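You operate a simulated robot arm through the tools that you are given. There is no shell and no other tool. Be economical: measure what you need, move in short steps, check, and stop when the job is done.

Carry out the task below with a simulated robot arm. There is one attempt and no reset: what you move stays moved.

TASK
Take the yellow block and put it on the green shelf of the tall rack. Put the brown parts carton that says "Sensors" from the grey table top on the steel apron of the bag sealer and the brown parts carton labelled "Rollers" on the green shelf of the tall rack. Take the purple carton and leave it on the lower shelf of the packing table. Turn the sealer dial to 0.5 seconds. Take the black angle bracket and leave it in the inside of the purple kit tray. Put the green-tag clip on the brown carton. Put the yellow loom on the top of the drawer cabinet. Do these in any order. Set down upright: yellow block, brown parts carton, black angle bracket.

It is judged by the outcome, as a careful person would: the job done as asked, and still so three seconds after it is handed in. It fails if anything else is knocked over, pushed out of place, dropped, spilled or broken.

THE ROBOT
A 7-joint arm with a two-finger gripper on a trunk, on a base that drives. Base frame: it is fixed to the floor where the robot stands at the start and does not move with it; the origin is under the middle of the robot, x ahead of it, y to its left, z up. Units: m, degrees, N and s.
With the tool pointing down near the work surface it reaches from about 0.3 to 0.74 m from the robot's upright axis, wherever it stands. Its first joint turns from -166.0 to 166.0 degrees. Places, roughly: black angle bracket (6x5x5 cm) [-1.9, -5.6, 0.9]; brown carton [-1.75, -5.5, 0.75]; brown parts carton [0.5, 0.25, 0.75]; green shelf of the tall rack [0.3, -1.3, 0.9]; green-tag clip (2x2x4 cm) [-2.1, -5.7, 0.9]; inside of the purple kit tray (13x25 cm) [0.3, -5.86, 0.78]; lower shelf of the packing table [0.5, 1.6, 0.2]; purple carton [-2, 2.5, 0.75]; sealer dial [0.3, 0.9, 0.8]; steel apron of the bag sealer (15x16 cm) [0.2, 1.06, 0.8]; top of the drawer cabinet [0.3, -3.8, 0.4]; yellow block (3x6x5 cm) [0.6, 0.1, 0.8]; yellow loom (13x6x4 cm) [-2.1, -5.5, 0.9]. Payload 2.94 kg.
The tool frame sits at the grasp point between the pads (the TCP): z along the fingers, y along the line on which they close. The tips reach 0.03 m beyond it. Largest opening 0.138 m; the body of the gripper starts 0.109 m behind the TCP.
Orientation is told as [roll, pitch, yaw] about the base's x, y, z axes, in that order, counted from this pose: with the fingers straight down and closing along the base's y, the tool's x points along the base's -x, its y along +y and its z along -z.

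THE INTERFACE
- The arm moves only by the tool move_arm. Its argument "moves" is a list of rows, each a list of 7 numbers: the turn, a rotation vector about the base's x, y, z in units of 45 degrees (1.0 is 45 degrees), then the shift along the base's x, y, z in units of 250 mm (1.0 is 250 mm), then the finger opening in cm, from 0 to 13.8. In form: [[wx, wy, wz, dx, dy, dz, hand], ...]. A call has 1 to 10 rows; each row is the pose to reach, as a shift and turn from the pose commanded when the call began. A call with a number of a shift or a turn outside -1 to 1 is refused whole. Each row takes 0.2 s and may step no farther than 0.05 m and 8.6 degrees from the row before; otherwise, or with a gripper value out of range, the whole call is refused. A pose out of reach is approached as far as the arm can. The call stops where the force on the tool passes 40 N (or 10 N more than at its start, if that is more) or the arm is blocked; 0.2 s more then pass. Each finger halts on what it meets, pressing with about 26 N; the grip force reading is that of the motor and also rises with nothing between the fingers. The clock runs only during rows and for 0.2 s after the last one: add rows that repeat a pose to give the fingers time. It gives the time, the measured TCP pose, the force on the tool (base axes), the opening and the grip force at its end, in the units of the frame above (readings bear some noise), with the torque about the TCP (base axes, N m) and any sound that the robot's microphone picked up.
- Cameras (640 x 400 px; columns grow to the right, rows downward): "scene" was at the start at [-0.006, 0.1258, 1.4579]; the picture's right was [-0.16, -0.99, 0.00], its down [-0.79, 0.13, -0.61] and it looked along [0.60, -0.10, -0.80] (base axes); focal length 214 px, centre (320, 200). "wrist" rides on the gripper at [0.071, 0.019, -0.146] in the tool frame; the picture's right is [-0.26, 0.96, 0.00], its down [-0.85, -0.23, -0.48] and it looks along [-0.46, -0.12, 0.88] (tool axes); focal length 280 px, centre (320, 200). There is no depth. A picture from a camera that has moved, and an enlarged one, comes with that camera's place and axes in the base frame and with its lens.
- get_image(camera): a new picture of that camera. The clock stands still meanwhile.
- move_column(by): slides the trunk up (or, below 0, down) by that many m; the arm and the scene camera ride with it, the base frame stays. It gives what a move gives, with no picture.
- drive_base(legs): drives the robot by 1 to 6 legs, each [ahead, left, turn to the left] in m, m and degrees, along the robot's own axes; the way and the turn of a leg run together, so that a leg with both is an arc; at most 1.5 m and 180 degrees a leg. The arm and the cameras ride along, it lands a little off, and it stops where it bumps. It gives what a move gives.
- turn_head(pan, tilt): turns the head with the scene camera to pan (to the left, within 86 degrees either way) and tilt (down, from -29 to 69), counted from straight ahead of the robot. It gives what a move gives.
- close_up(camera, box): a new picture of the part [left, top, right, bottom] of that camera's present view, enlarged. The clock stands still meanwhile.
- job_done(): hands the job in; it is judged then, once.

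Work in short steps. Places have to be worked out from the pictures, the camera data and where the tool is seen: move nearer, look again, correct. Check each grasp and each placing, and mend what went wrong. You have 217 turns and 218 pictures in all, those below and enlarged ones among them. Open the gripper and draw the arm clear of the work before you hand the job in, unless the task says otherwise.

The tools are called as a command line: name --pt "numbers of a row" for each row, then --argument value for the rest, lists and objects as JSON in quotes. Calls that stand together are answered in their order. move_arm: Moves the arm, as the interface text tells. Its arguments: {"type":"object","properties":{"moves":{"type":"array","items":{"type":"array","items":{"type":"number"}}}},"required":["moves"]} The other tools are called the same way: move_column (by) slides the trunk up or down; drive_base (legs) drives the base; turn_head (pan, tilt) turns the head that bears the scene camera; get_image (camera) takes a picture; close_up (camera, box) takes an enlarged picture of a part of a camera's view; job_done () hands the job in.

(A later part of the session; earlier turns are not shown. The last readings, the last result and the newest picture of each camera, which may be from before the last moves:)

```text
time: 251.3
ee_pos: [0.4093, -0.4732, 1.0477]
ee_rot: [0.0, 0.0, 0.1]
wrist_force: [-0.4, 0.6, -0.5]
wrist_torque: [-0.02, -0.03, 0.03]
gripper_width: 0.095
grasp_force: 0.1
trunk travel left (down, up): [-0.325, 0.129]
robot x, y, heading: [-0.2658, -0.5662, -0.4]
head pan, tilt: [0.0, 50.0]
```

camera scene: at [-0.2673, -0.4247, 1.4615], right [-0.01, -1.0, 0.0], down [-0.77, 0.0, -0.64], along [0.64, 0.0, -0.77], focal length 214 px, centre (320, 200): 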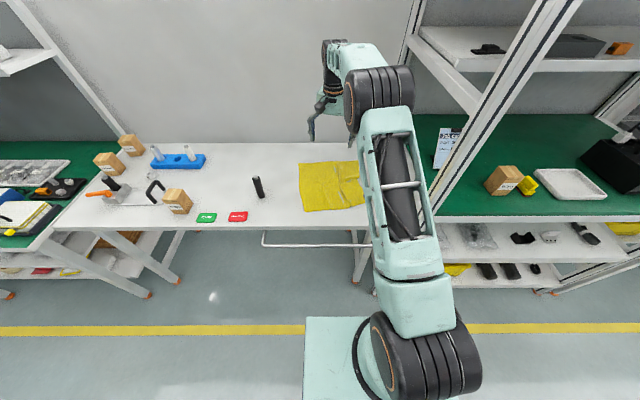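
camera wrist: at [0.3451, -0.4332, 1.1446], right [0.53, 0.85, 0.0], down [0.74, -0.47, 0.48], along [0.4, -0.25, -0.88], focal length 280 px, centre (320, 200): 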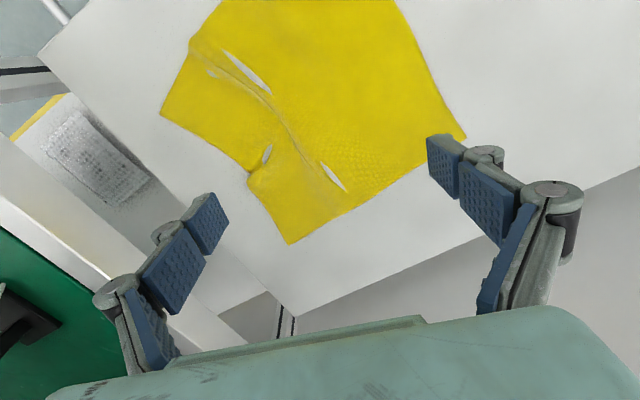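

The tool is at 1.05, above all the table items. I strafe left 0.98 m and drive ahead 0.2 m.

drive_base --legs '[[0, 0.97, 0], [0.17, 0, 0]]'

get_image --camera "wrist"

get_image --camera "scene"

```text
time: 261.1
ee_pos: [0.5802, 0.4921, 1.0488]
ee_rot: [0.0, 0.1, 0.1]
wrist_force: [0.9, 0.2, -0.6]
wrist_torque: [0.02, 0.03, -0.02]
gripper_width: 0.0949
grasp_force: 0.0
trunk travel left (down, up): [-0.325, 0.129]
robot x, y, heading: [-0.0963, 0.4058, -0.4]
head pan, tilt: [0.0, 50.0]
```

```text
94 pictures are left
camera wrist: at [0.5091, 0.5117, 1.1935], right [0.26, 0.97, 0.0], down [0.85, -0.23, 0.48], along [0.46, -0.12, -0.88], focal length 280 px, centre (320, 200)
```

wrist: 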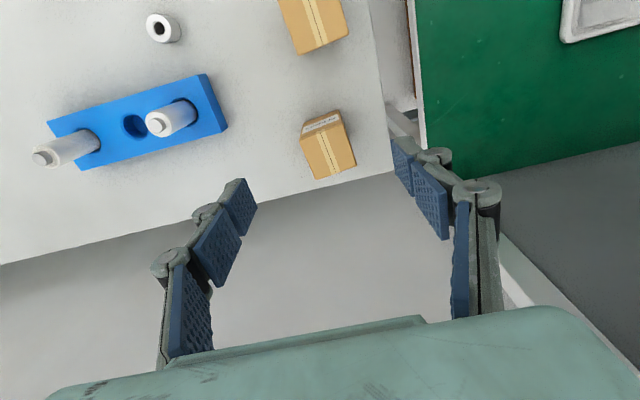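

```text
93 pictures are left
camera scene: at [-0.0953, 0.5399, 1.4615], right [0.0, -1.0, 0.0], down [-0.77, 0.0, -0.64], along [0.64, 0.0, -0.77], focal length 214 px, centre (320, 200)
```

scene: 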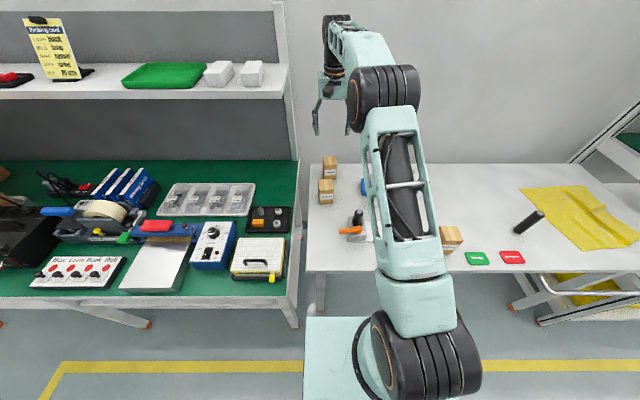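

The Sensors carton is centred at about (0.62, 0.496). I drive 5 cm closer for reach.

drive_base --legs '[[0.05, 0, 0]]'

get_image --camera "wrist"

```text
time: 262.1
ee_pos: [0.6301, 0.4924, 1.049]
ee_rot: [0.0, 0.1, 0.3]
wrist_force: [-0.2, 0.2, 0.4]
wrist_torque: [0.01, 0.05, 0.0]
gripper_width: 0.0951
grasp_force: 0.1
trunk travel left (down, up): [-0.325, 0.129]
robot x, y, heading: [-0.0451, 0.4055, 0.0]
head pan, tilt: [0.0, 50.0]
```

```text
92 pictures are left
camera wrist: at [0.5589, 0.5119, 1.1934], right [0.26, 0.97, 0.0], down [0.85, -0.23, 0.47], along [0.46, -0.12, -0.88], focal length 280 px, centre (320, 200)
```

wrist: 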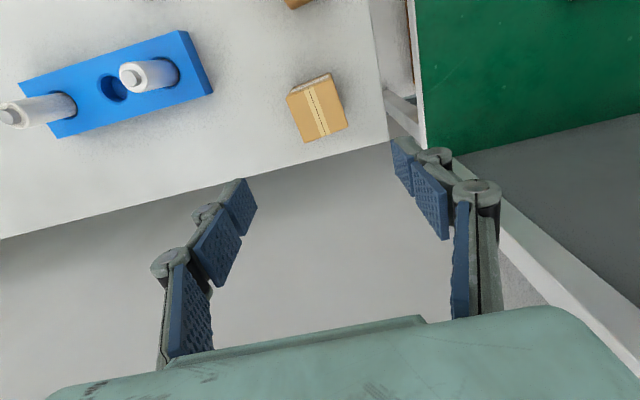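

Centre confirmed at (0.619, 0.495). I descend to about 0.90 first.

move_arm --pt "0 0 0.02 -0.03 0.01 -0.15 9.5" --pt "0 0 0.04 -0.05 0.012 -0.3 9.5" --pt "0 0 0.06 -0.05 0.012 -0.45 9.5" --pt "0 0 0.08 -0.05 0.012 -0.55 9.5"

get_image --camera "wrist"

```text
time: 263.1
ee_pos: [0.6182, 0.4961, 0.9102]
ee_rot: [0.0, 0.1, 3.9]
wrist_force: [-0.2, -0.4, -0.5]
wrist_torque: [0.02, 0.0, -0.02]
gripper_width: 0.0951
grasp_force: 0.0
trunk travel left (down, up): [-0.325, 0.129]
robot x, y, heading: [-0.0429, 0.4021, -0.1]
head pan, tilt: [0.0, 50.0]
```

```text
91 pictures are left
camera wrist: at [0.546, 0.5102, 1.0554], right [0.2, 0.98, 0.0], down [0.86, -0.17, 0.48], along [0.47, -0.09, -0.88], focal length 280 px, centre (320, 200)
```

wrist: 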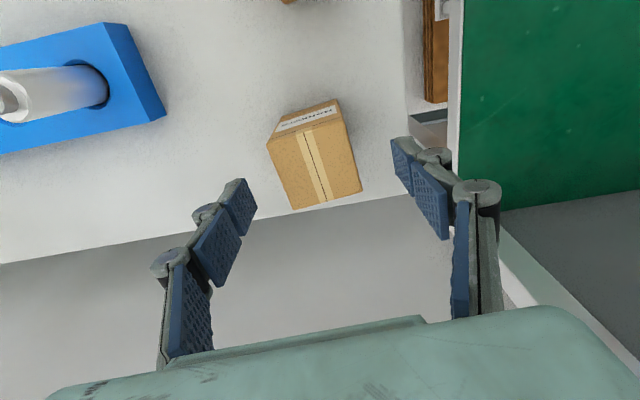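

Aligned. I lower to 0.828 and close.

move_arm --pt "0 0 0 -0.01 -0.01 -0.15 9.5" --pt "0 0 0 -0.01 -0.01 -0.32 9.5" --pt "0 0 0 -0.01 -0.01 -0.32 7" --pt "0 0 0 -0.01 -0.01 -0.32 5" --pt "0 0 0 -0.01 -0.01 -0.32 4" --pt "0 0 0 -0.01 -0.01 -0.32 4"

get_image --camera "wrist"

```text
time: 264.5
ee_pos: [0.6142, 0.4938, 0.8299]
ee_rot: [0.0, 0.0, 3.8]
wrist_force: [-0.4, -0.2, 2.2]
wrist_torque: [-0.03, -0.07, 0.05]
gripper_width: 0.0552
grasp_force: 25.8
trunk travel left (down, up): [-0.325, 0.129]
robot x, y, heading: [-0.0459, 0.4032, -0.1]
head pan, tilt: [0.0, 50.0]
```

```text
90 pictures are left
camera wrist: at [0.5419, 0.5086, 0.9755], right [0.2, 0.98, 0.0], down [0.86, -0.17, 0.48], along [0.47, -0.09, -0.88], focal length 280 px, centre (320, 200)
```

wrist: 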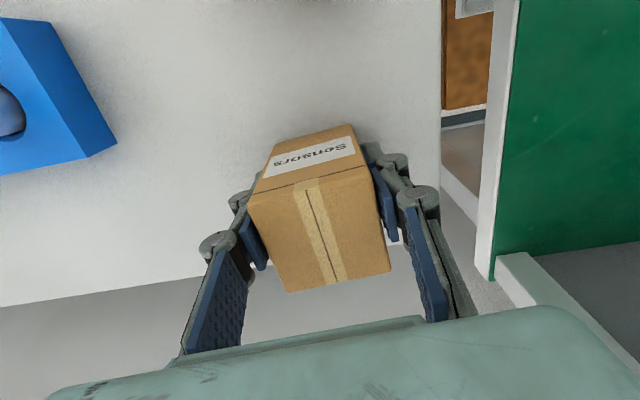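

The Sensors carton is gripped. I lift it 0.2 m.

move_arm --pt "0 0 0 0 0 0.12 4" --pt "0 0 0 0 0 0.28 4" --pt "0 0 0 0 0 0.45 4" --pt "0 0 0 0 0 0.62 4" --pt "0 0 0 0 0 0.8 4" --pt "0 0 0 0 0 0.88 4"

close_up --camera "scene" --box '[20, 150, 300, 310]'

```text
time: 265.9
ee_pos: [0.6155, 0.4924, 1.0504]
ee_rot: [0.0, 0.1, 3.8]
wrist_force: [0.2, 1.1, -2.6]
wrist_torque: [0.0, 0.0, 0.0]
gripper_width: 0.0553
grasp_force: 26.4
trunk travel left (down, up): [-0.325, 0.129]
robot x, y, heading: [-0.0454, 0.4031, -0.0]
head pan, tilt: [0.0, 50.0]
```

```text
2.29 times, centred on (160, 230) of scene
camera zoom: at [-0.046, 0.5397, 1.4615], right [0.0, -1.0, 0.0], down [-0.77, 0.0, -0.64], along [0.64, 0.0, -0.77], focal length 490 px, centre (686, 131)
```

zoom: 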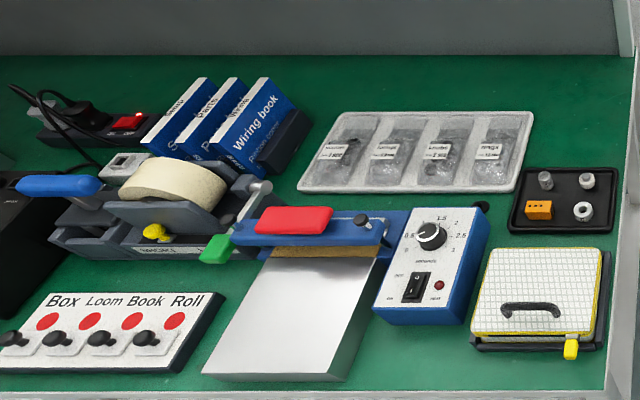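

The apron spans about x 0.11–0.26, y 0.965–1.13. I back up and strafe left so the carton hangs over it at z≈1.05.

drive_base --legs '[[-0.43, 0, 0], [0, 0.555, 0]]'

get_image --camera "wrist"

get_image --camera "scene"

```text
time: 273.6
ee_pos: [0.1822, 1.0597, 1.051]
ee_rot: [0.1, 0.1, 3.9]
wrist_force: [-0.1, -0.3, -1.4]
wrist_torque: [0.02, -0.01, 0.03]
gripper_width: 0.0554
grasp_force: 26.7
trunk travel left (down, up): [-0.325, 0.129]
robot x, y, heading: [-0.4786, 0.9694, -0.1]
head pan, tilt: [0.0, 50.0]
```

```text
88 pictures are left
camera wrist: at [0.109, 1.0736, 1.1966], right [0.2, 0.98, 0.0], down [0.86, -0.17, 0.48], along [0.47, -0.09, -0.88], focal length 280 px, centre (320, 200)
```

wrist: 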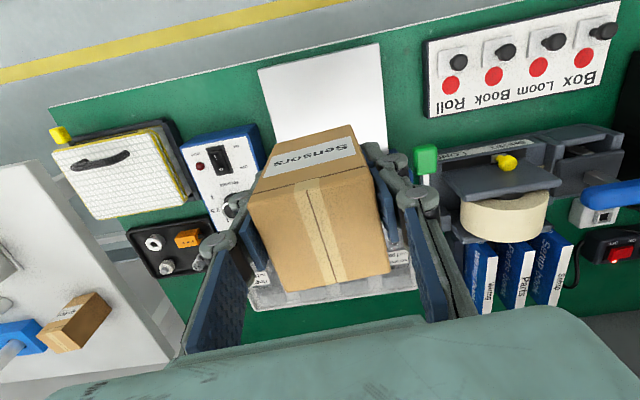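

```text
87 pictures are left
camera scene: at [-0.4804, 1.105, 1.4615], right [0.0, -1.0, 0.0], down [-0.77, 0.0, -0.64], along [0.64, 0.0, -0.77], focal length 214 px, centre (320, 200)
```

scene: 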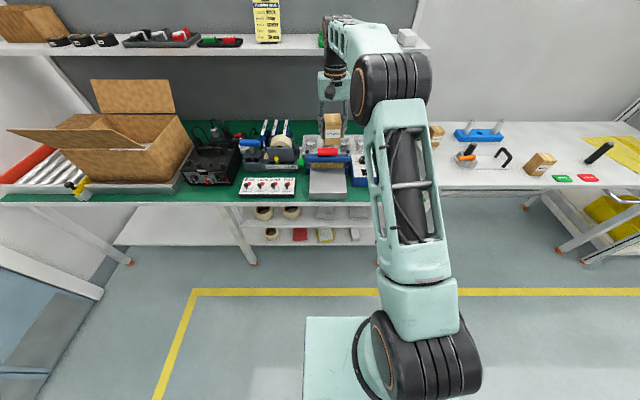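

The apron's centre is about (0.185, 1.06), so I'm right over it. I lower to just above it and look.

move_arm --pt "0 0 -0.03 -0.02 0 -0.15 4" --pt "0 0 -0.06 -0.03 0 -0.3 4" --pt "0 0 -0.08 -0.03 0 -0.45 4" --pt "0 0 -0.08 -0.03 0 -0.6 4" --pt "0 0 -0.08 -0.03 0 -0.68 4"

get_image --camera "wrist"

close_up --camera "scene" --box '[230, 90, 390, 210]'

```text
time: 274.8
ee_pos: [0.1732, 1.0582, 0.8793]
ee_rot: [0.0, 0.1, 0.2]
wrist_force: [-0.7, 0.1, -1.3]
wrist_torque: [0.01, 0.02, 0.03]
gripper_width: 0.0553
grasp_force: 26.3
trunk travel left (down, up): [-0.325, 0.129]
robot x, y, heading: [-0.4772, 0.9682, 0.0]
head pan, tilt: [0.0, 50.0]
```

```text
86 pictures are left
camera wrist: at [0.1011, 1.0773, 1.026], right [0.26, 0.97, 0.0], down [0.85, -0.23, 0.47], along [0.46, -0.12, -0.88], focal length 280 px, centre (320, 200)
```

wrist: 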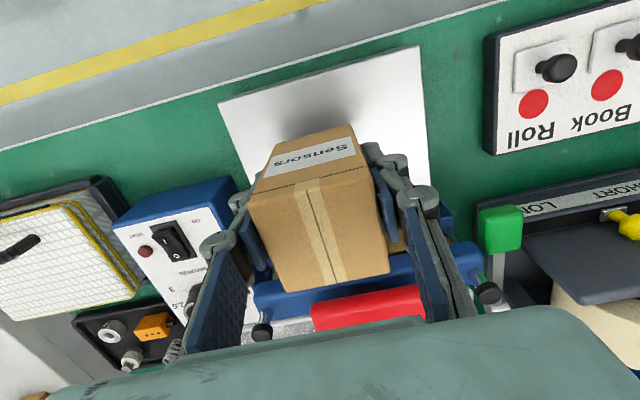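

```text
3.33 times, centred on (310, 150) of scene
camera zoom: at [-0.4802, 1.105, 1.4615], right [0.0, -1.0, 0.0], down [-0.77, 0.0, -0.64], along [0.64, 0.0, -0.77], focal length 715 px, centre (353, 367)
```

zoom: 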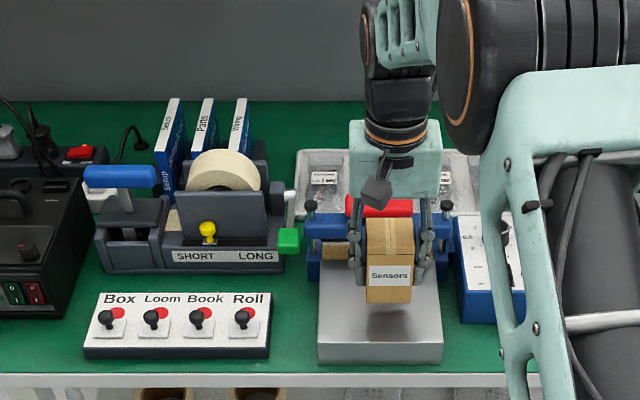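

The box is over the apron but a bit near the jaw. I shift 1.5 cm toward the front and lower to contact.

move_arm --pt "0 0 0 -0.05 0.02 0 4" --pt "0 0 0 -0.05 0.02 -0.03 4" --pt "0 0 0 -0.05 0.02 -0.06 4" --pt "0 0 0 -0.05 0.02 -0.08 4"

```text
time: 275.8
ee_pos: [0.1614, 1.0631, 0.8592]
ee_rot: [0.1, 0.1, 0.3]
wrist_force: [0.4, -0.4, -0.8]
wrist_torque: [0.01, -0.01, 0.0]
gripper_width: 0.0554
grasp_force: 26.4
trunk travel left (down, up): [-0.325, 0.129]
robot x, y, heading: [-0.4783, 0.9662, 0.1]
head pan, tilt: [0.0, 50.0]
```

No contact yet, so I continue in 3 mm steps.

move_arm --pt "0 0 0 0 0 -0.015 4" --pt "0 0 0 0 0 -0.03 4" --pt "0 0 0 0 0 -0.045 4"

```text
time: 276.6
ee_pos: [0.1622, 1.0637, 0.8494]
ee_rot: [-0.1, -0.1, 0.2]
wrist_force: [-0.4, 0.0, -1.0]
wrist_torque: [0.01, 0.04, 0.04]
gripper_width: 0.0554
grasp_force: 25.3
trunk travel left (down, up): [-0.325, 0.129]
robot x, y, heading: [-0.4794, 0.9672, -0.1]
head pan, tilt: [0.0, 50.0]
```

move_arm --pt "0 0 0 0 0 -0.015 4" --pt "0 0 0 0 0 -0.03 4" --pt "0 0 0 0 0 -0.045 4"

close_up --camera "scene" --box '[290, 110, 370, 200]'

```text
time: 277.4
ee_pos: [0.1611, 1.0643, 0.8423]
ee_rot: [0.0, -0.3, 0.2]
wrist_force: [-2.7, 0.0, 20.8]
wrist_torque: [-0.01, 0.04, 0.05]
gripper_width: 0.0556
grasp_force: 26.1
trunk travel left (down, up): [-0.325, 0.129]
robot x, y, heading: [-0.4806, 0.9678, -0.0]
head pan, tilt: [0.0, 50.0]
```

```text
4.44 times, centred on (330, 155) of scene
camera zoom: at [-0.4832, 1.1046, 1.4619], right [0.0, -1.0, 0.0], down [-0.76, 0.0, -0.64], along [0.64, 0.0, -0.76], focal length 953 px, centre (276, 400)
```

zoom: 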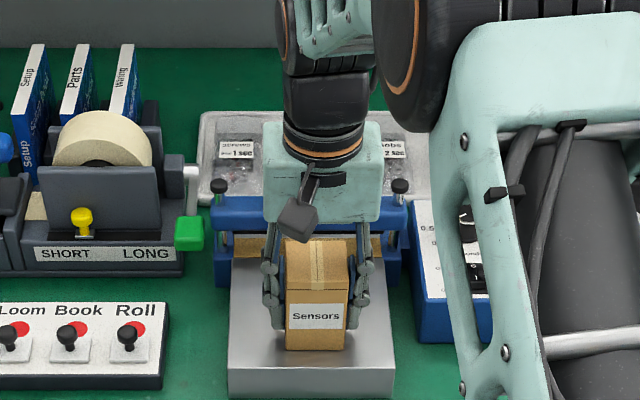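

It stands on the apron. I release and rise.

move_arm --pt "0 0 0 0 0 0.008 5.5" --pt "0 0 0 0 0 0.008 6.5" --pt "0 0 0 0 0 0.008 8" --pt "0 0 0 0 0 0.008 8" --pt "0 0 0 0 0 0.1 8" --pt "0 0 0 0 0 0.28 8" --pt "0 0 0 0 0 0.46 8" --pt "0 0 0 0 0 0.64 8"

get_image --camera "wrist"

```text
time: 279.2
ee_pos: [0.1625, 1.064, 1.0009]
ee_rot: [-0.1, 0.0, 0.3]
wrist_force: [-0.3, 0.1, -0.5]
wrist_torque: [0.01, 0.01, -0.02]
gripper_width: 0.0805
grasp_force: 0.1
trunk travel left (down, up): [-0.325, 0.129]
robot x, y, heading: [-0.4808, 0.9665, 0.0]
head pan, tilt: [0.0, 50.0]
```

```text
83 pictures are left
camera wrist: at [0.0907, 1.083, 1.146], right [0.26, 0.97, 0.0], down [0.85, -0.23, 0.48], along [0.46, -0.12, -0.88], focal length 280 px, centre (320, 200)
```

wrist: 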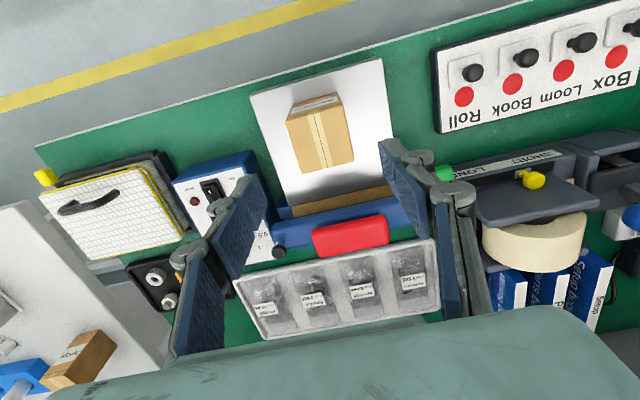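

Sensors stands on the apron. I move the hand right toward the dial and look.

move_arm --pt "0 0 0 0.05 -0.16 0 6" --pt "0 0 0 0.1 -0.32 0 5" --pt "0 0 0 0.15 -0.48 0 4" --pt "0 0 0 0.2 -0.62 0 4"

get_image --camera "wrist"

close_up --camera "scene" --box '[330, 120, 410, 190]'

```text
time: 280.2
ee_pos: [0.2111, 0.9087, 0.9983]
ee_rot: [0.1, 0.1, 0.3]
wrist_force: [-1.2, 0.4, 0.4]
wrist_torque: [0.02, 0.0, 0.0]
gripper_width: 0.0398
grasp_force: 0.0
trunk travel left (down, up): [-0.325, 0.129]
robot x, y, heading: [-0.4825, 0.9659, -0.1]
head pan, tilt: [0.0, 50.0]
```

```text
82 pictures are left
camera wrist: at [0.1403, 0.927, 1.1441], right [0.26, 0.97, 0.0], down [0.85, -0.23, 0.47], along [0.46, -0.12, -0.88], focal length 280 px, centre (320, 200)
```

wrist: 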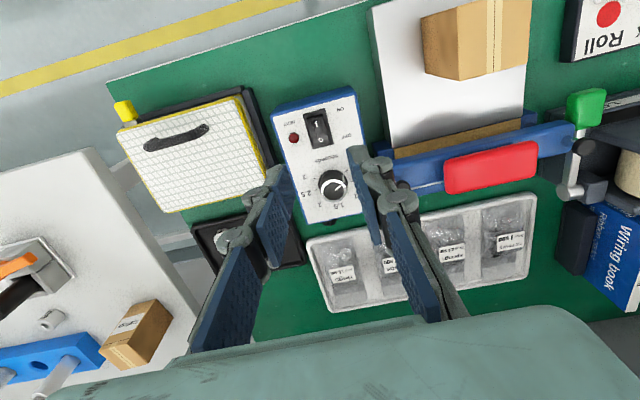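

```text
5.71 times, centred on (370, 155) of scene
camera zoom: at [-0.4803, 1.1046, 1.4615], right [0.0, -1.0, 0.0], down [-0.77, 0.0, -0.64], along [0.64, 0.0, -0.77], focal length 1226 px, centre (34, 457)
```

zoom: 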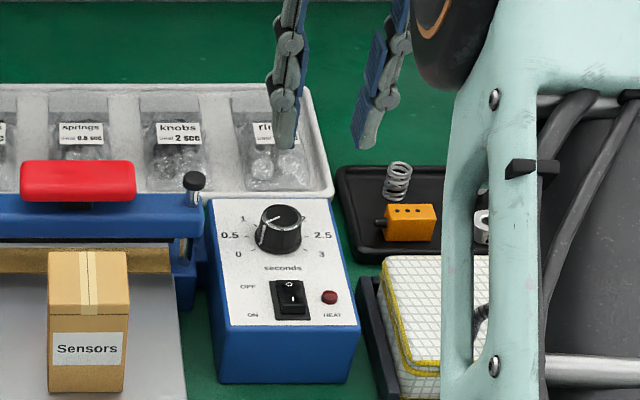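

close_up --camera "wrist" --box '[265, 90, 385, 230]'

close_up --camera "scene" --box '[354, 138, 384, 168]'

```text
2.86 times, centred on (325, 160) of wrist
camera zoom: at [0.1403, 0.927, 1.1441], right [0.26, 0.97, 0.0], down [0.85, -0.23, 0.47], along [0.46, -0.12, -0.88], focal length 801 px, centre (306, 314)
```

zoom: 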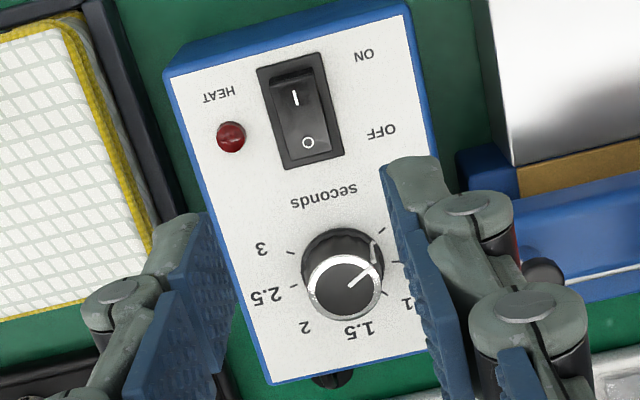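

```text
13.33 times, centred on (369, 153) of scene
camera zoom: at [-0.4803, 1.1046, 1.4615], right [0.0, -1.0, 0.0], down [-0.77, 0.0, -0.64], along [0.64, 0.0, -0.77], focal length 2860 px, centre (-333, 827)
```

zoom: 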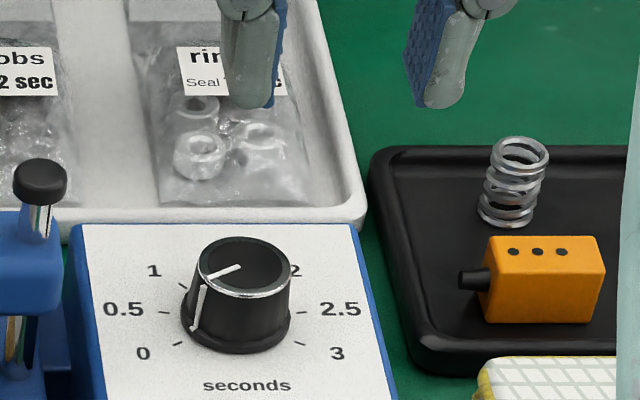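

The pointer is at 0 and marks are 40° apart, so 0.5 needs -40° about z (clockwise from above). The knob's cap is at (0.2975, 0.9055, 0.827), about 3.5 cm wide. I go above it with yaw +20° and a 6 cm opening.

move_arm --pt "0 0 0.11 0.09 0 -0.08 5" --pt "0 0 0.22 0.18 -0.01 -0.17 6" --pt "0 0 0.33 0.27 -0.01 -0.26 6" --pt "0 0 0.44 0.345 -0.013 -0.36 6" --pt "0 0 0.44 0.345 -0.013 -0.44 6"

get_image --camera "wrist"

```text
time: 281.4
ee_pos: [0.2582, 0.9035, 0.9041]
ee_rot: [-0.1, -0.1, 20.2]
wrist_force: [0.3, -0.1, 0.1]
wrist_torque: [0.0, 0.01, -0.01]
gripper_width: 0.06
grasp_force: 0.1
out of reach, approached as far as the arm can: row 2, 3, 4, 5
trunk travel left (down, up): [-0.325, 0.129]
robot x, y, heading: [-0.4776, 0.9697, 0.0]
head pan, tilt: [0.0, 50.0]
```

```text
78 pictures are left
camera wrist: at [0.1841, 0.8972, 1.0497], right [-0.09, 1.0, 0.0], down [0.88, 0.08, 0.48], along [0.47, 0.04, -0.88], focal length 280 px, centre (320, 200)
```

wrist: 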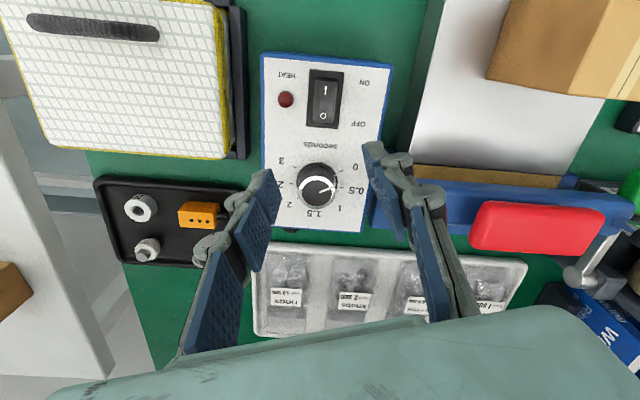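

Reach is short, so I drive 6 cm forward; the tips are at 0.87, above the knob.

drive_base --legs '[[0.06, 0, 0]]'

get_image --camera "wrist"

```text
time: 282.3
ee_pos: [0.3149, 0.9036, 0.9036]
ee_rot: [0.0, 0.1, 20.2]
wrist_force: [-0.5, -0.7, -0.6]
wrist_torque: [-0.01, 0.02, -0.02]
gripper_width: 0.0603
grasp_force: 0.0
trunk travel left (down, up): [-0.325, 0.129]
robot x, y, heading: [-0.4227, 0.9675, 0.1]
head pan, tilt: [0.0, 50.0]
```

```text
77 pictures are left
camera wrist: at [0.2422, 0.8978, 1.0491], right [-0.09, 1.0, 0.0], down [0.88, 0.08, 0.48], along [0.47, 0.04, -0.88], focal length 280 px, centre (320, 200)
```

wrist: 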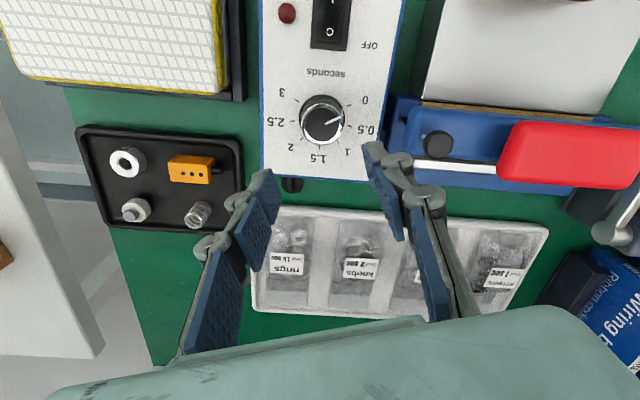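

close_up --camera "wrist" --box '[260, 60, 390, 180]'

```text
3.33 times, centred on (325, 120) of wrist
camera zoom: at [0.2422, 0.8978, 1.0491], right [-0.09, 1.0, 0.0], down [0.88, 0.08, 0.48], along [0.47, 0.04, -0.88], focal length 935 px, centre (303, 467)
```

zoom: 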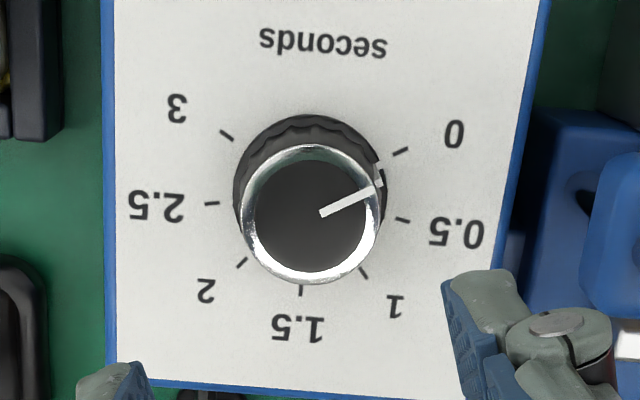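

The pointer sits exactly at 0, and the spacing is about 41°. I descend over the knob at (0.294, 0.903) and close.

move_arm --pt "0 0 0 -0.08 -0.002 -0.05 6" --pt "0 0 0 -0.08 -0.002 -0.16 6" --pt "0 0 0 -0.08 -0.002 -0.25 6" --pt "0 0 0 -0.08 -0.002 -0.25 4.5" --pt "0 0 0 -0.08 -0.002 -0.25 3" --pt "0 0 0 -0.08 -0.002 -0.25 2" --pt "0 0 0 -0.08 -0.002 -0.25 2"

get_image --camera "wrist"

```text
time: 283.9
ee_pos: [0.2956, 0.9038, 0.8419]
ee_rot: [0.1, 0.0, 20.2]
wrist_force: [0.8, 1.5, 3.5]
wrist_torque: [0.17, -0.26, -0.05]
gripper_width: 0.0326
grasp_force: 44.7
trunk travel left (down, up): [-0.325, 0.129]
robot x, y, heading: [-0.4194, 0.9661, 0.4]
head pan, tilt: [0.0, 50.0]
```

```text
75 pictures are left
camera wrist: at [0.2215, 0.8981, 0.9875], right [-0.09, 1.0, 0.0], down [0.88, 0.08, 0.48], along [0.47, 0.04, -0.88], focal length 280 px, centre (320, 200)
```

wrist: 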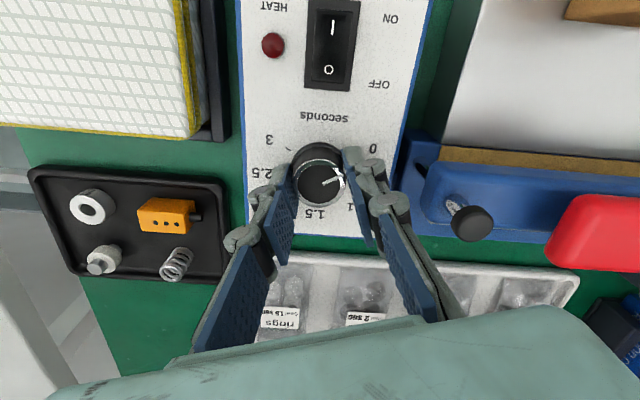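

Gripped at 3.3 cm. I turn -41° in small rows.

move_arm --pt "0 0 -0.1 0 0 0 2" --pt "0 0 -0.2 0 0 0 2" --pt "0 0 -0.3 0 0 0 2" --pt "0 0 -0.4 0 0 0 2" --pt "0 0 -0.5 0 0 0 2" --pt "0 0 -0.6 0 0 0 2" --pt "0 0 -0.7 0 0 0 2" --pt "0 0 -0.8 0 0 0 2" --pt "0 0 -0.91 0 0 0 2"

close_up --camera "wrist" --box '[240, 90, 400, 230]'

```text
time: 285.9
ee_pos: [0.295, 0.9026, 0.8421]
ee_rot: [-0.1, 0.0, -20.9]
wrist_force: [-1.3, -2.6, 3.7]
wrist_torque: [-0.19, -0.33, 0.07]
gripper_width: 0.0328
grasp_force: 45.0
trunk travel left (down, up): [-0.325, 0.129]
robot x, y, heading: [-0.4217, 0.9638, -0.0]
head pan, tilt: [0.0, 50.0]
```

```text
2.86 times, centred on (320, 160) of wrist
camera zoom: at [0.2355, 0.9464, 0.9876], right [0.59, 0.81, 0.0], down [0.71, -0.52, 0.48], along [0.38, -0.28, -0.88], focal length 801 px, centre (320, 314)
```

zoom: 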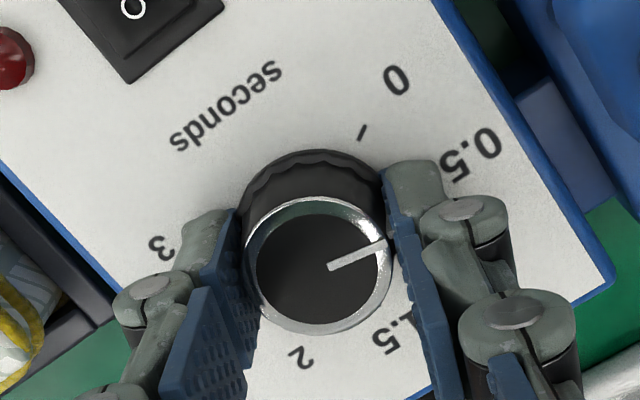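

The knob turned with the hand. I open, lift straight off, and check.

move_arm --pt "0 0 0 0 0 0 3.5" --pt "0 0 0 0 0 0 5" --pt "0 0 0 0 0 0 6" --pt "0 0 0 0 0 0.12 6" --pt "0 0 0 0 0 0.3 6" --pt "0 0 0.15 0 0 0.45 6" --pt "0 0 0.3 0 0 0.6 6" --pt "0 0 0.46 -0.1 0 0.7 6"

get_image --camera "wrist"

close_up --camera "wrist" --box '[260, 100, 390, 220]'

```text
time: 287.7
ee_pos: [0.2712, 0.9027, 1.0157]
ee_rot: [-0.1, 0.1, 0.1]
wrist_force: [-0.6, -0.5, -0.1]
wrist_torque: [0.0, 0.01, -0.04]
gripper_width: 0.0601
grasp_force: 0.0
trunk travel left (down, up): [-0.325, 0.129]
robot x, y, heading: [-0.4239, 0.9686, -0.1]
head pan, tilt: [0.0, 50.0]
```

```text
73 pictures are left
camera wrist: at [0.2002, 0.9227, 1.1627], right [0.26, 0.97, 0.0], down [0.85, -0.23, 0.48], along [0.46, -0.12, -0.88], focal length 280 px, centre (320, 200)
```

wrist: 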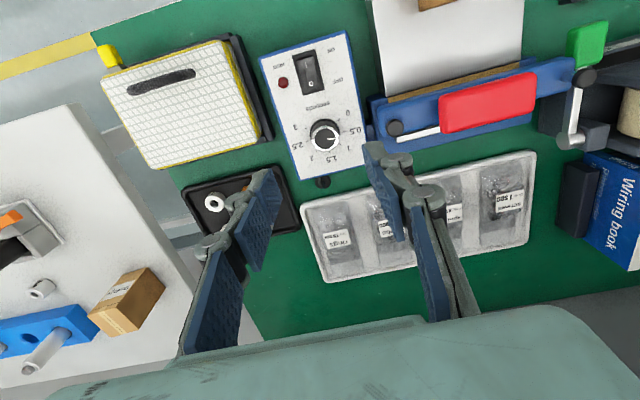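

```text
3.33 times, centred on (325, 160) of wrist
camera zoom: at [0.2002, 0.9227, 1.1627], right [0.26, 0.97, 0.0], down [0.85, -0.23, 0.48], along [0.46, -0.12, -0.88], focal length 935 px, centre (303, 333)
```

zoom: 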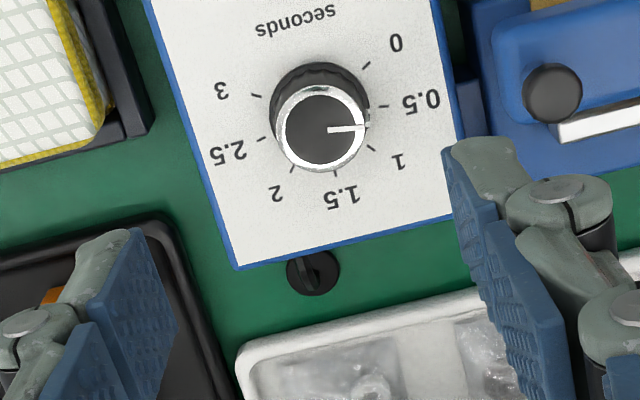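

The pointer is now at 0.5. Next is the purple carton at (-2, 2.5). I retract the arm, then back off and turn left.

move_arm --pt "0 0 0 -0.17 0 0.05 8" --pt "0 0 0 -0.34 0 0.1 10" --pt "0 0 0 -0.51 0 0.15 10" --pt "0 0 0 -0.68 0 0.2 10" --pt "0 0 0 -0.85 0 0.2 10" --pt "0 0 0 -1 0 0.2 10"

drive_base --legs '[[-0.5, 0, 0], [0, 0, 120]]'

turn_head --pan 0 --tilt 25

get_image --camera "scene"

```text
time: 289.1
ee_pos: [0.0197, 0.9027, 1.0659]
ee_rot: [0.0, 0.0, -0.2]
wrist_force: [0.2, -0.9, -0.6]
wrist_torque: [0.04, -0.02, 0.02]
gripper_width: 0.1
grasp_force: 0.0
trunk travel left (down, up): [-0.325, 0.129]
robot x, y, heading: [-0.4207, 0.9642, 0.0]
head pan, tilt: [0.0, 50.0]
```

```text
time: 297.2
ee_pos: [-1.1155, 1.3718, 1.0652]
ee_rot: [-0.1, 0.0, 123.3]
wrist_force: [0.1, 0.6, -0.4]
wrist_torque: [-0.04, 0.02, 0.02]
gripper_width: 0.1001
grasp_force: 0.1
trunk travel left (down, up): [-0.325, 0.129]
robot x, y, heading: [-0.9267, 0.9668, 123.1]
head pan, tilt: [0.0, 50.0]
```

```text
time: 298.1
ee_pos: [-1.1154, 1.3718, 1.0647]
ee_rot: [0.0, 0.0, 123.4]
wrist_force: [-1.0, -0.1, 0.4]
wrist_torque: [0.01, -0.01, 0.0]
gripper_width: 0.1
grasp_force: 0.0
trunk travel left (down, up): [-0.325, 0.129]
robot x, y, heading: [-0.9253, 0.9654, 123.2]
head pan, tilt: [0.0, 25.0]
```

```text
71 pictures are left
camera scene: at [-1.0447, 0.9058, 1.4989], right [0.84, 0.55, 0.0], down [0.23, -0.35, -0.91], along [-0.5, 0.76, -0.42], focal length 214 px, centre (320, 200)
```

scene: 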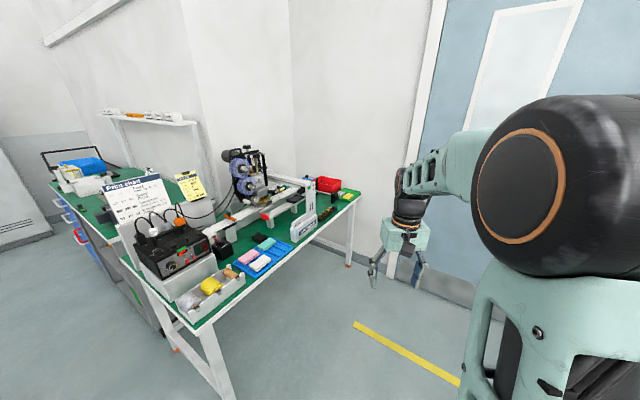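

close_up --camera "scene" --box '[130, 140, 370, 320]'

```text
2.22 times, centred on (250, 230) of scene
camera zoom: at [-1.0447, 0.9058, 1.4989], right [0.84, 0.55, 0.0], down [0.23, -0.35, -0.91], along [-0.5, 0.76, -0.42], focal length 477 px, centre (476, 133)
```

zoom: 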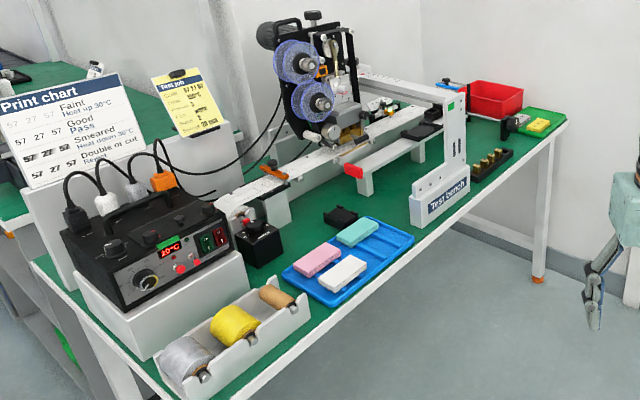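

Those pastel cartons are in a tray nearer; the purple carton should be at the far end near (-2, 2.5). The table's front edge is x≈-1.67, so I turn to face it and strafe along to y≈2.35.

drive_base --legs '[[0, 0, 56.5], [0.1, -1.38, 0]]'

get_image --camera "scene"

get_image --camera "wrist"

```text
time: 311.2
ee_pos: [-1.4506, 2.3286, 1.0659]
ee_rot: [-0.1, 0.0, 179.2]
wrist_force: [0.3, -0.2, 0.2]
wrist_torque: [-0.04, 0.0, 0.01]
gripper_width: 0.0999
grasp_force: 0.1
trunk travel left (down, up): [-0.325, 0.129]
robot x, y, heading: [-1.0051, 2.2584, 179.4]
head pan, tilt: [0.0, 25.0]
stopped in leg 2: the robot was blocked; the commanded pose is now the measured one
```

```text
69 pictures are left
camera scene: at [-1.0221, 2.1275, 1.499], right [0.01, 1.0, 0.0], down [0.42, 0.0, -0.91], along [-0.91, 0.01, -0.42], focal length 214 px, centre (320, 200)
```

scene: 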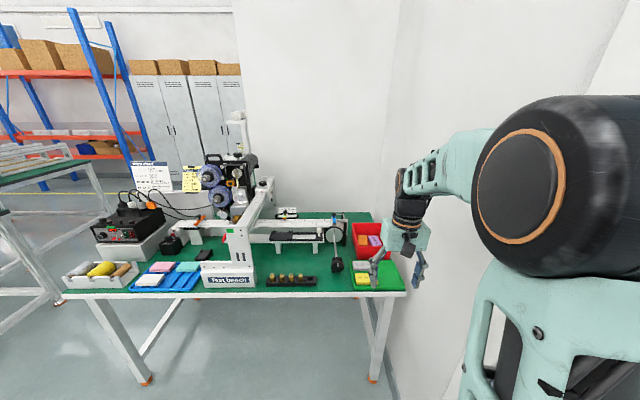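

```text
68 pictures are left
camera wrist: at [-1.3809, 2.3082, 1.2116], right [-0.27, -0.96, 0.0], down [-0.85, 0.24, 0.48], along [-0.46, 0.13, -0.88], focal length 280 px, centre (320, 200)
```

wrist: 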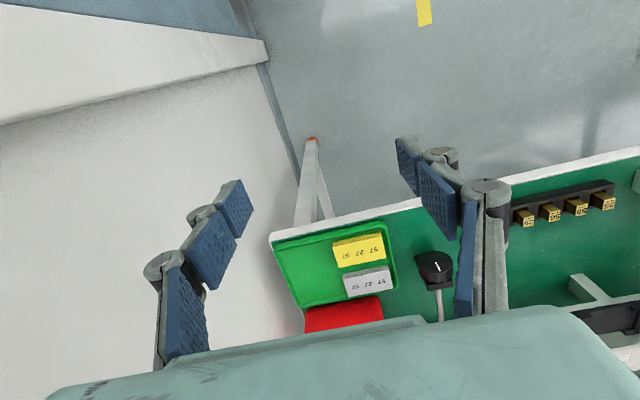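

A red bin holds orange and purple boxes. I look closer.

close_up --camera "scene" --box '[320, 200, 420, 300]'

```text
4.00 times, centred on (370, 250) of scene
camera zoom: at [-1.0221, 2.1275, 1.499], right [0.01, 1.0, 0.0], down [0.42, 0.0, -0.91], along [-0.91, 0.01, -0.42], focal length 858 px, centre (120, 0)
```

zoom: 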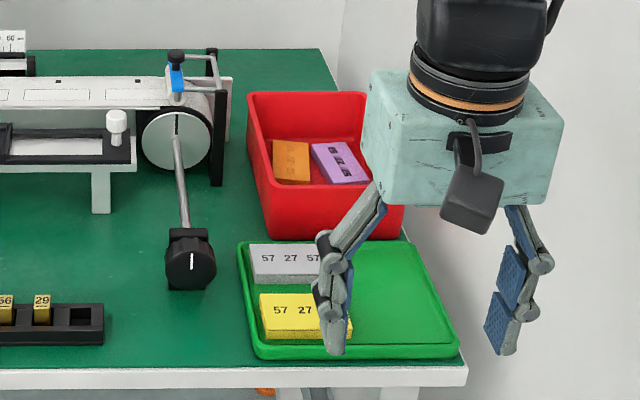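

The purple carton lies in the red bin at about (-2.0, 2.44). I drive 0.38 m ahead to see into the bin from the wrist.

drive_base --legs '[[0.38, 0, 0]]'

get_image --camera "wrist"

close_up --camera "scene" --box '[300, 220, 460, 340]'

```text
time: 313.6
ee_pos: [-1.8337, 2.3324, 1.0647]
ee_rot: [-0.1, 0.0, 179.1]
wrist_force: [0.3, 0.2, 0.3]
wrist_torque: [0.01, -0.03, -0.03]
gripper_width: 0.0999
grasp_force: 0.1
trunk travel left (down, up): [-0.325, 0.129]
robot x, y, heading: [-1.3905, 2.2587, 179.6]
head pan, tilt: [0.0, 25.0]
```

```text
66 pictures are left
camera wrist: at [-1.7644, 2.3105, 1.2115], right [-0.28, -0.96, 0.0], down [-0.84, 0.24, 0.48], along [-0.46, 0.13, -0.88], focal length 280 px, centre (320, 200)
```

wrist: 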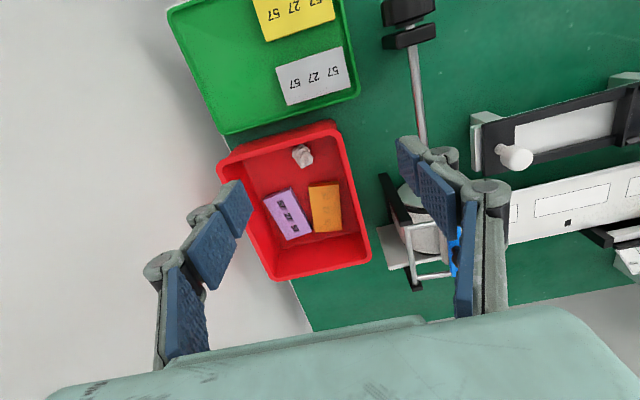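

```text
3.33 times, centred on (380, 280) of scene
camera zoom: at [-1.4068, 2.1276, 1.499], right [0.01, 1.0, 0.0], down [0.42, -0.01, -0.91], along [-0.91, 0.01, -0.42], focal length 715 px, centre (120, -67)
```

zoom: 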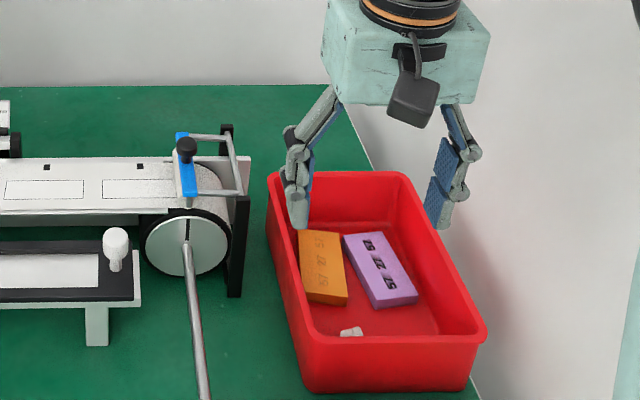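

The purple carton's centre is (-1.985, 2.428), top ≈0.806, and the orange one is close beside it. I'll grip along its long axis: rotate the tool -73° and go above.

move_arm --pt "0 0 -0.17 -0.1 0.06 0 10" --pt "0 0 -0.34 -0.2 0.13 0 10.5" --pt "0 0 -0.51 -0.3 0.2 0 10.5" --pt "0 0 -0.68 -0.4 0.26 0 10.5" --pt "0 0 -0.85 -0.5 0.32 0 10.5" --pt "0 0 -1 -0.6 0.384 0 10.5"

move_arm --pt "0 0 -0.17 0 0 0 10.5" --pt "0 0 -0.34 0 0 -0.1 10.5" --pt "0 0 -0.51 0 0 -0.2 10.5" --pt "0 0 -0.63 0 0 -0.28 10.5"

get_image --camera "wrist"

```text
time: 315.0
ee_pos: [-1.9842, 2.427, 1.0636]
ee_rot: [-0.1, 0.1, 133.7]
wrist_force: [0.4, 0.6, -0.3]
wrist_torque: [-0.01, -0.04, -0.02]
gripper_width: 0.1049
grasp_force: 0.0
trunk travel left (down, up): [-0.325, 0.129]
robot x, y, heading: [-1.393, 2.26, 179.0]
head pan, tilt: [0.0, 25.0]
```

```text
time: 316.0
ee_pos: [-1.9841, 2.427, 0.9955]
ee_rot: [0.0, 0.0, 105.5]
wrist_force: [0.6, -0.6, -0.7]
wrist_torque: [-0.03, -0.01, 0.0]
gripper_width: 0.1054
grasp_force: 0.0
trunk travel left (down, up): [-0.325, 0.129]
robot x, y, heading: [-1.394, 2.2613, 179.3]
head pan, tilt: [0.0, 25.0]
```

```text
64 pictures are left
camera wrist: at [-1.9849, 2.3529, 1.1415], right [-1.0, -0.01, 0.0], down [-0.01, 0.88, 0.48], along [0.0, 0.48, -0.88], focal length 280 px, centre (320, 200)
```

wrist: 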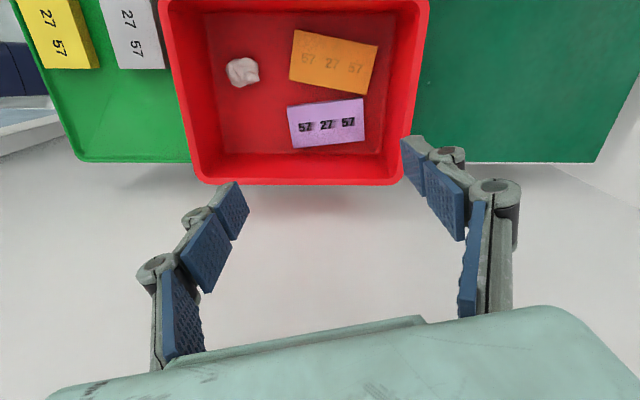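

The carton's long axis is about 5° off x and it is about 9 cm long. I rotate -10°, open to 11.5 cm and descend to 0.83.

move_arm --pt "0 0 -0.08 -0.02 0.006 -0.1 11.5" --pt "0 0 -0.16 -0.035 0.012 -0.25 11.5" --pt "0 0 -0.227 -0.035 0.012 -0.4 11.5" --pt "0 0 -0.227 -0.035 0.012 -0.53 11.5" --pt "0 0 -0.227 -0.035 0.012 -0.62 11.5"

get_image --camera "wrist"

```text
time: 317.2
ee_pos: [-1.9926, 2.4305, 0.8404]
ee_rot: [-0.1, 0.1, 95.4]
wrist_force: [2.2, 0.2, 0.7]
wrist_torque: [0.0, 0.13, -0.01]
gripper_width: 0.115
grasp_force: 0.0
trunk travel left (down, up): [-0.325, 0.129]
robot x, y, heading: [-1.3896, 2.2629, 179.2]
head pan, tilt: [0.0, 25.0]
```

```text
63 pictures are left
camera wrist: at [-2.0054, 2.3569, 0.9866], right [-0.99, 0.17, 0.0], down [0.15, 0.87, 0.48], along [0.08, 0.47, -0.88], focal length 280 px, centre (320, 200)
```

wrist: 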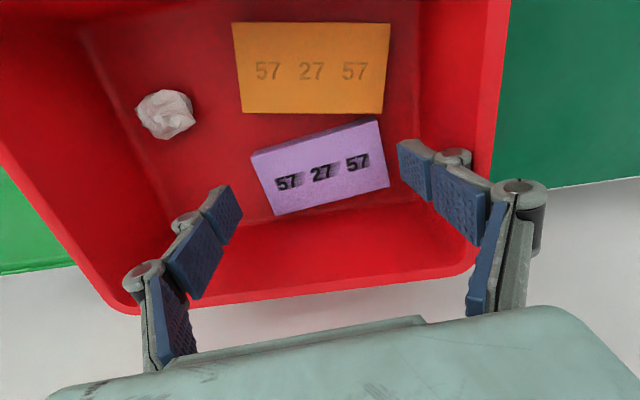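

Aligned; the outer knuckle is near the bin wall. I narrow to 10.2 cm, lower 1.6 cm and close.

move_arm --pt "0 0 0 0 -0.01 0 10.2" --pt "0 0 0 0 -0.01 -0.03 10.2" --pt "0 0 0 0 -0.01 -0.065 10.2" --pt "0 0 0 0 -0.01 -0.065 8.5" --pt "0 0 0 0 -0.01 -0.065 7" --pt "0 0 0 0 -0.01 -0.065 6" --pt "0 0 0 0 -0.01 -0.065 6"

get_image --camera "wrist"

```text
time: 318.8
ee_pos: [-1.9911, 2.4293, 0.8299]
ee_rot: [0.4, -0.2, 95.4]
wrist_force: [4.9, 0.5, 35.4]
wrist_torque: [0.02, -0.45, 0.01]
gripper_width: 0.0599
grasp_force: 13.2
trunk travel left (down, up): [-0.325, 0.129]
robot x, y, heading: [-1.3941, 2.2588, 178.9]
head pan, tilt: [0.0, 25.0]
```

```text
62 pictures are left
camera wrist: at [-2.004, 2.3558, 0.9748], right [-0.99, 0.17, 0.01], down [0.15, 0.87, 0.48], along [0.08, 0.47, -0.88], focal length 280 px, centre (320, 200)
```

wrist: 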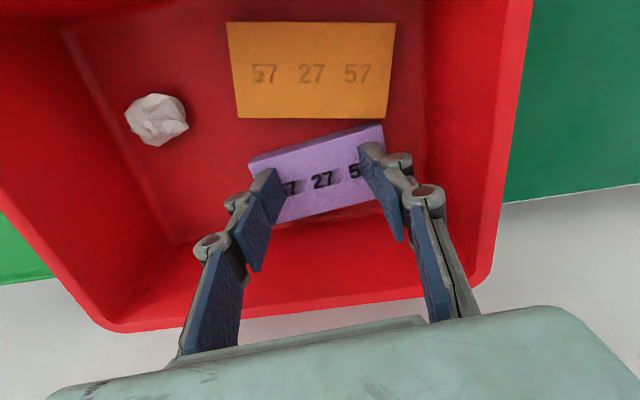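

The fingers closed on top of the carton. I rise, reopen, and go about 1.5 cm lower.

move_arm --pt "0 0 0 0 0 0.08 6" --pt "0 0 0 0 0 0.08 9" --pt "0 0 0 0 0 0.08 10.4" --pt "0 0 0 0 0 0.03 10.4" --pt "0 0 0 0 0 -0.02 10.4" --pt "0 0 0 0 0 -0.05 10.4"

get_image --camera "wrist"

```text
time: 320.2
ee_pos: [-1.9916, 2.4277, 0.8112]
ee_rot: [0.0, 0.0, 95.4]
wrist_force: [0.2, 0.3, 0.1]
wrist_torque: [0.0, 0.01, -0.01]
gripper_width: 0.1039
grasp_force: 0.1
trunk travel left (down, up): [-0.325, 0.129]
robot x, y, heading: [-1.3937, 2.2644, 179.4]
head pan, tilt: [0.0, 25.0]
```

```text
61 pictures are left
camera wrist: at [-2.0057, 2.3556, 0.9578], right [-0.99, 0.17, 0.0], down [0.15, 0.87, 0.48], along [0.08, 0.47, -0.88], focal length 280 px, centre (320, 200)
```

wrist: 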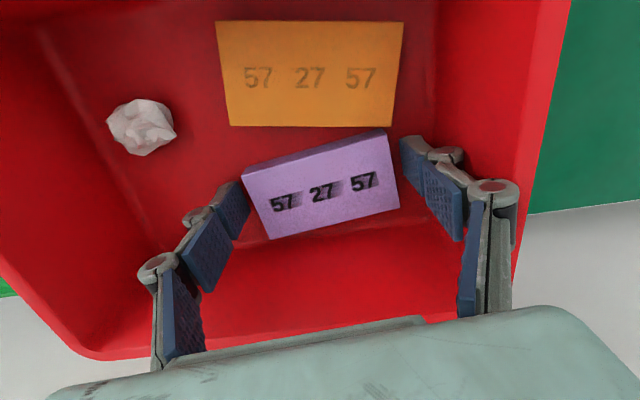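

The fingers now straddle the carton, so I close.

move_arm --pt "0 0 0 0 0 0 9" --pt "0 0 0 0 0 0 7.5" --pt "0 0 0 0 0 0 6" --pt "0 0 0 0 0 0 6" --pt "0 0 0 0 0 0 6"

get_image --camera "wrist"

```text
time: 321.4
ee_pos: [-1.9914, 2.4272, 0.812]
ee_rot: [-0.1, 0.1, 95.5]
wrist_force: [-0.4, 0.3, 1.9]
wrist_torque: [-0.04, -0.04, 0.04]
gripper_width: 0.0888
grasp_force: 25.9
trunk travel left (down, up): [-0.325, 0.129]
robot x, y, heading: [-1.3957, 2.2605, 179.1]
head pan, tilt: [0.0, 25.0]
```

```text
60 pictures are left
camera wrist: at [-2.0057, 2.3556, 0.9581], right [-0.99, 0.17, 0.0], down [0.15, 0.87, 0.48], along [0.08, 0.47, -0.88], focal length 280 px, centre (320, 200)
```

wrist: 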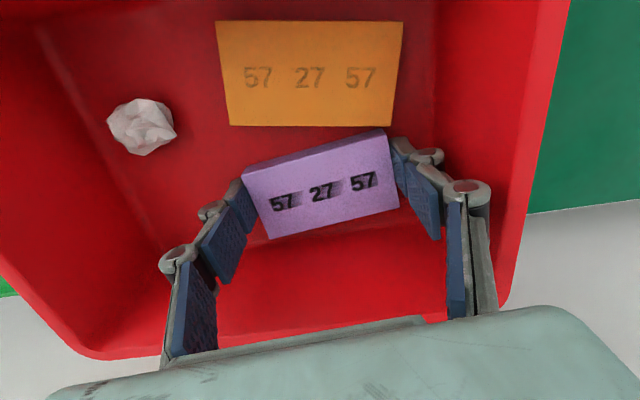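

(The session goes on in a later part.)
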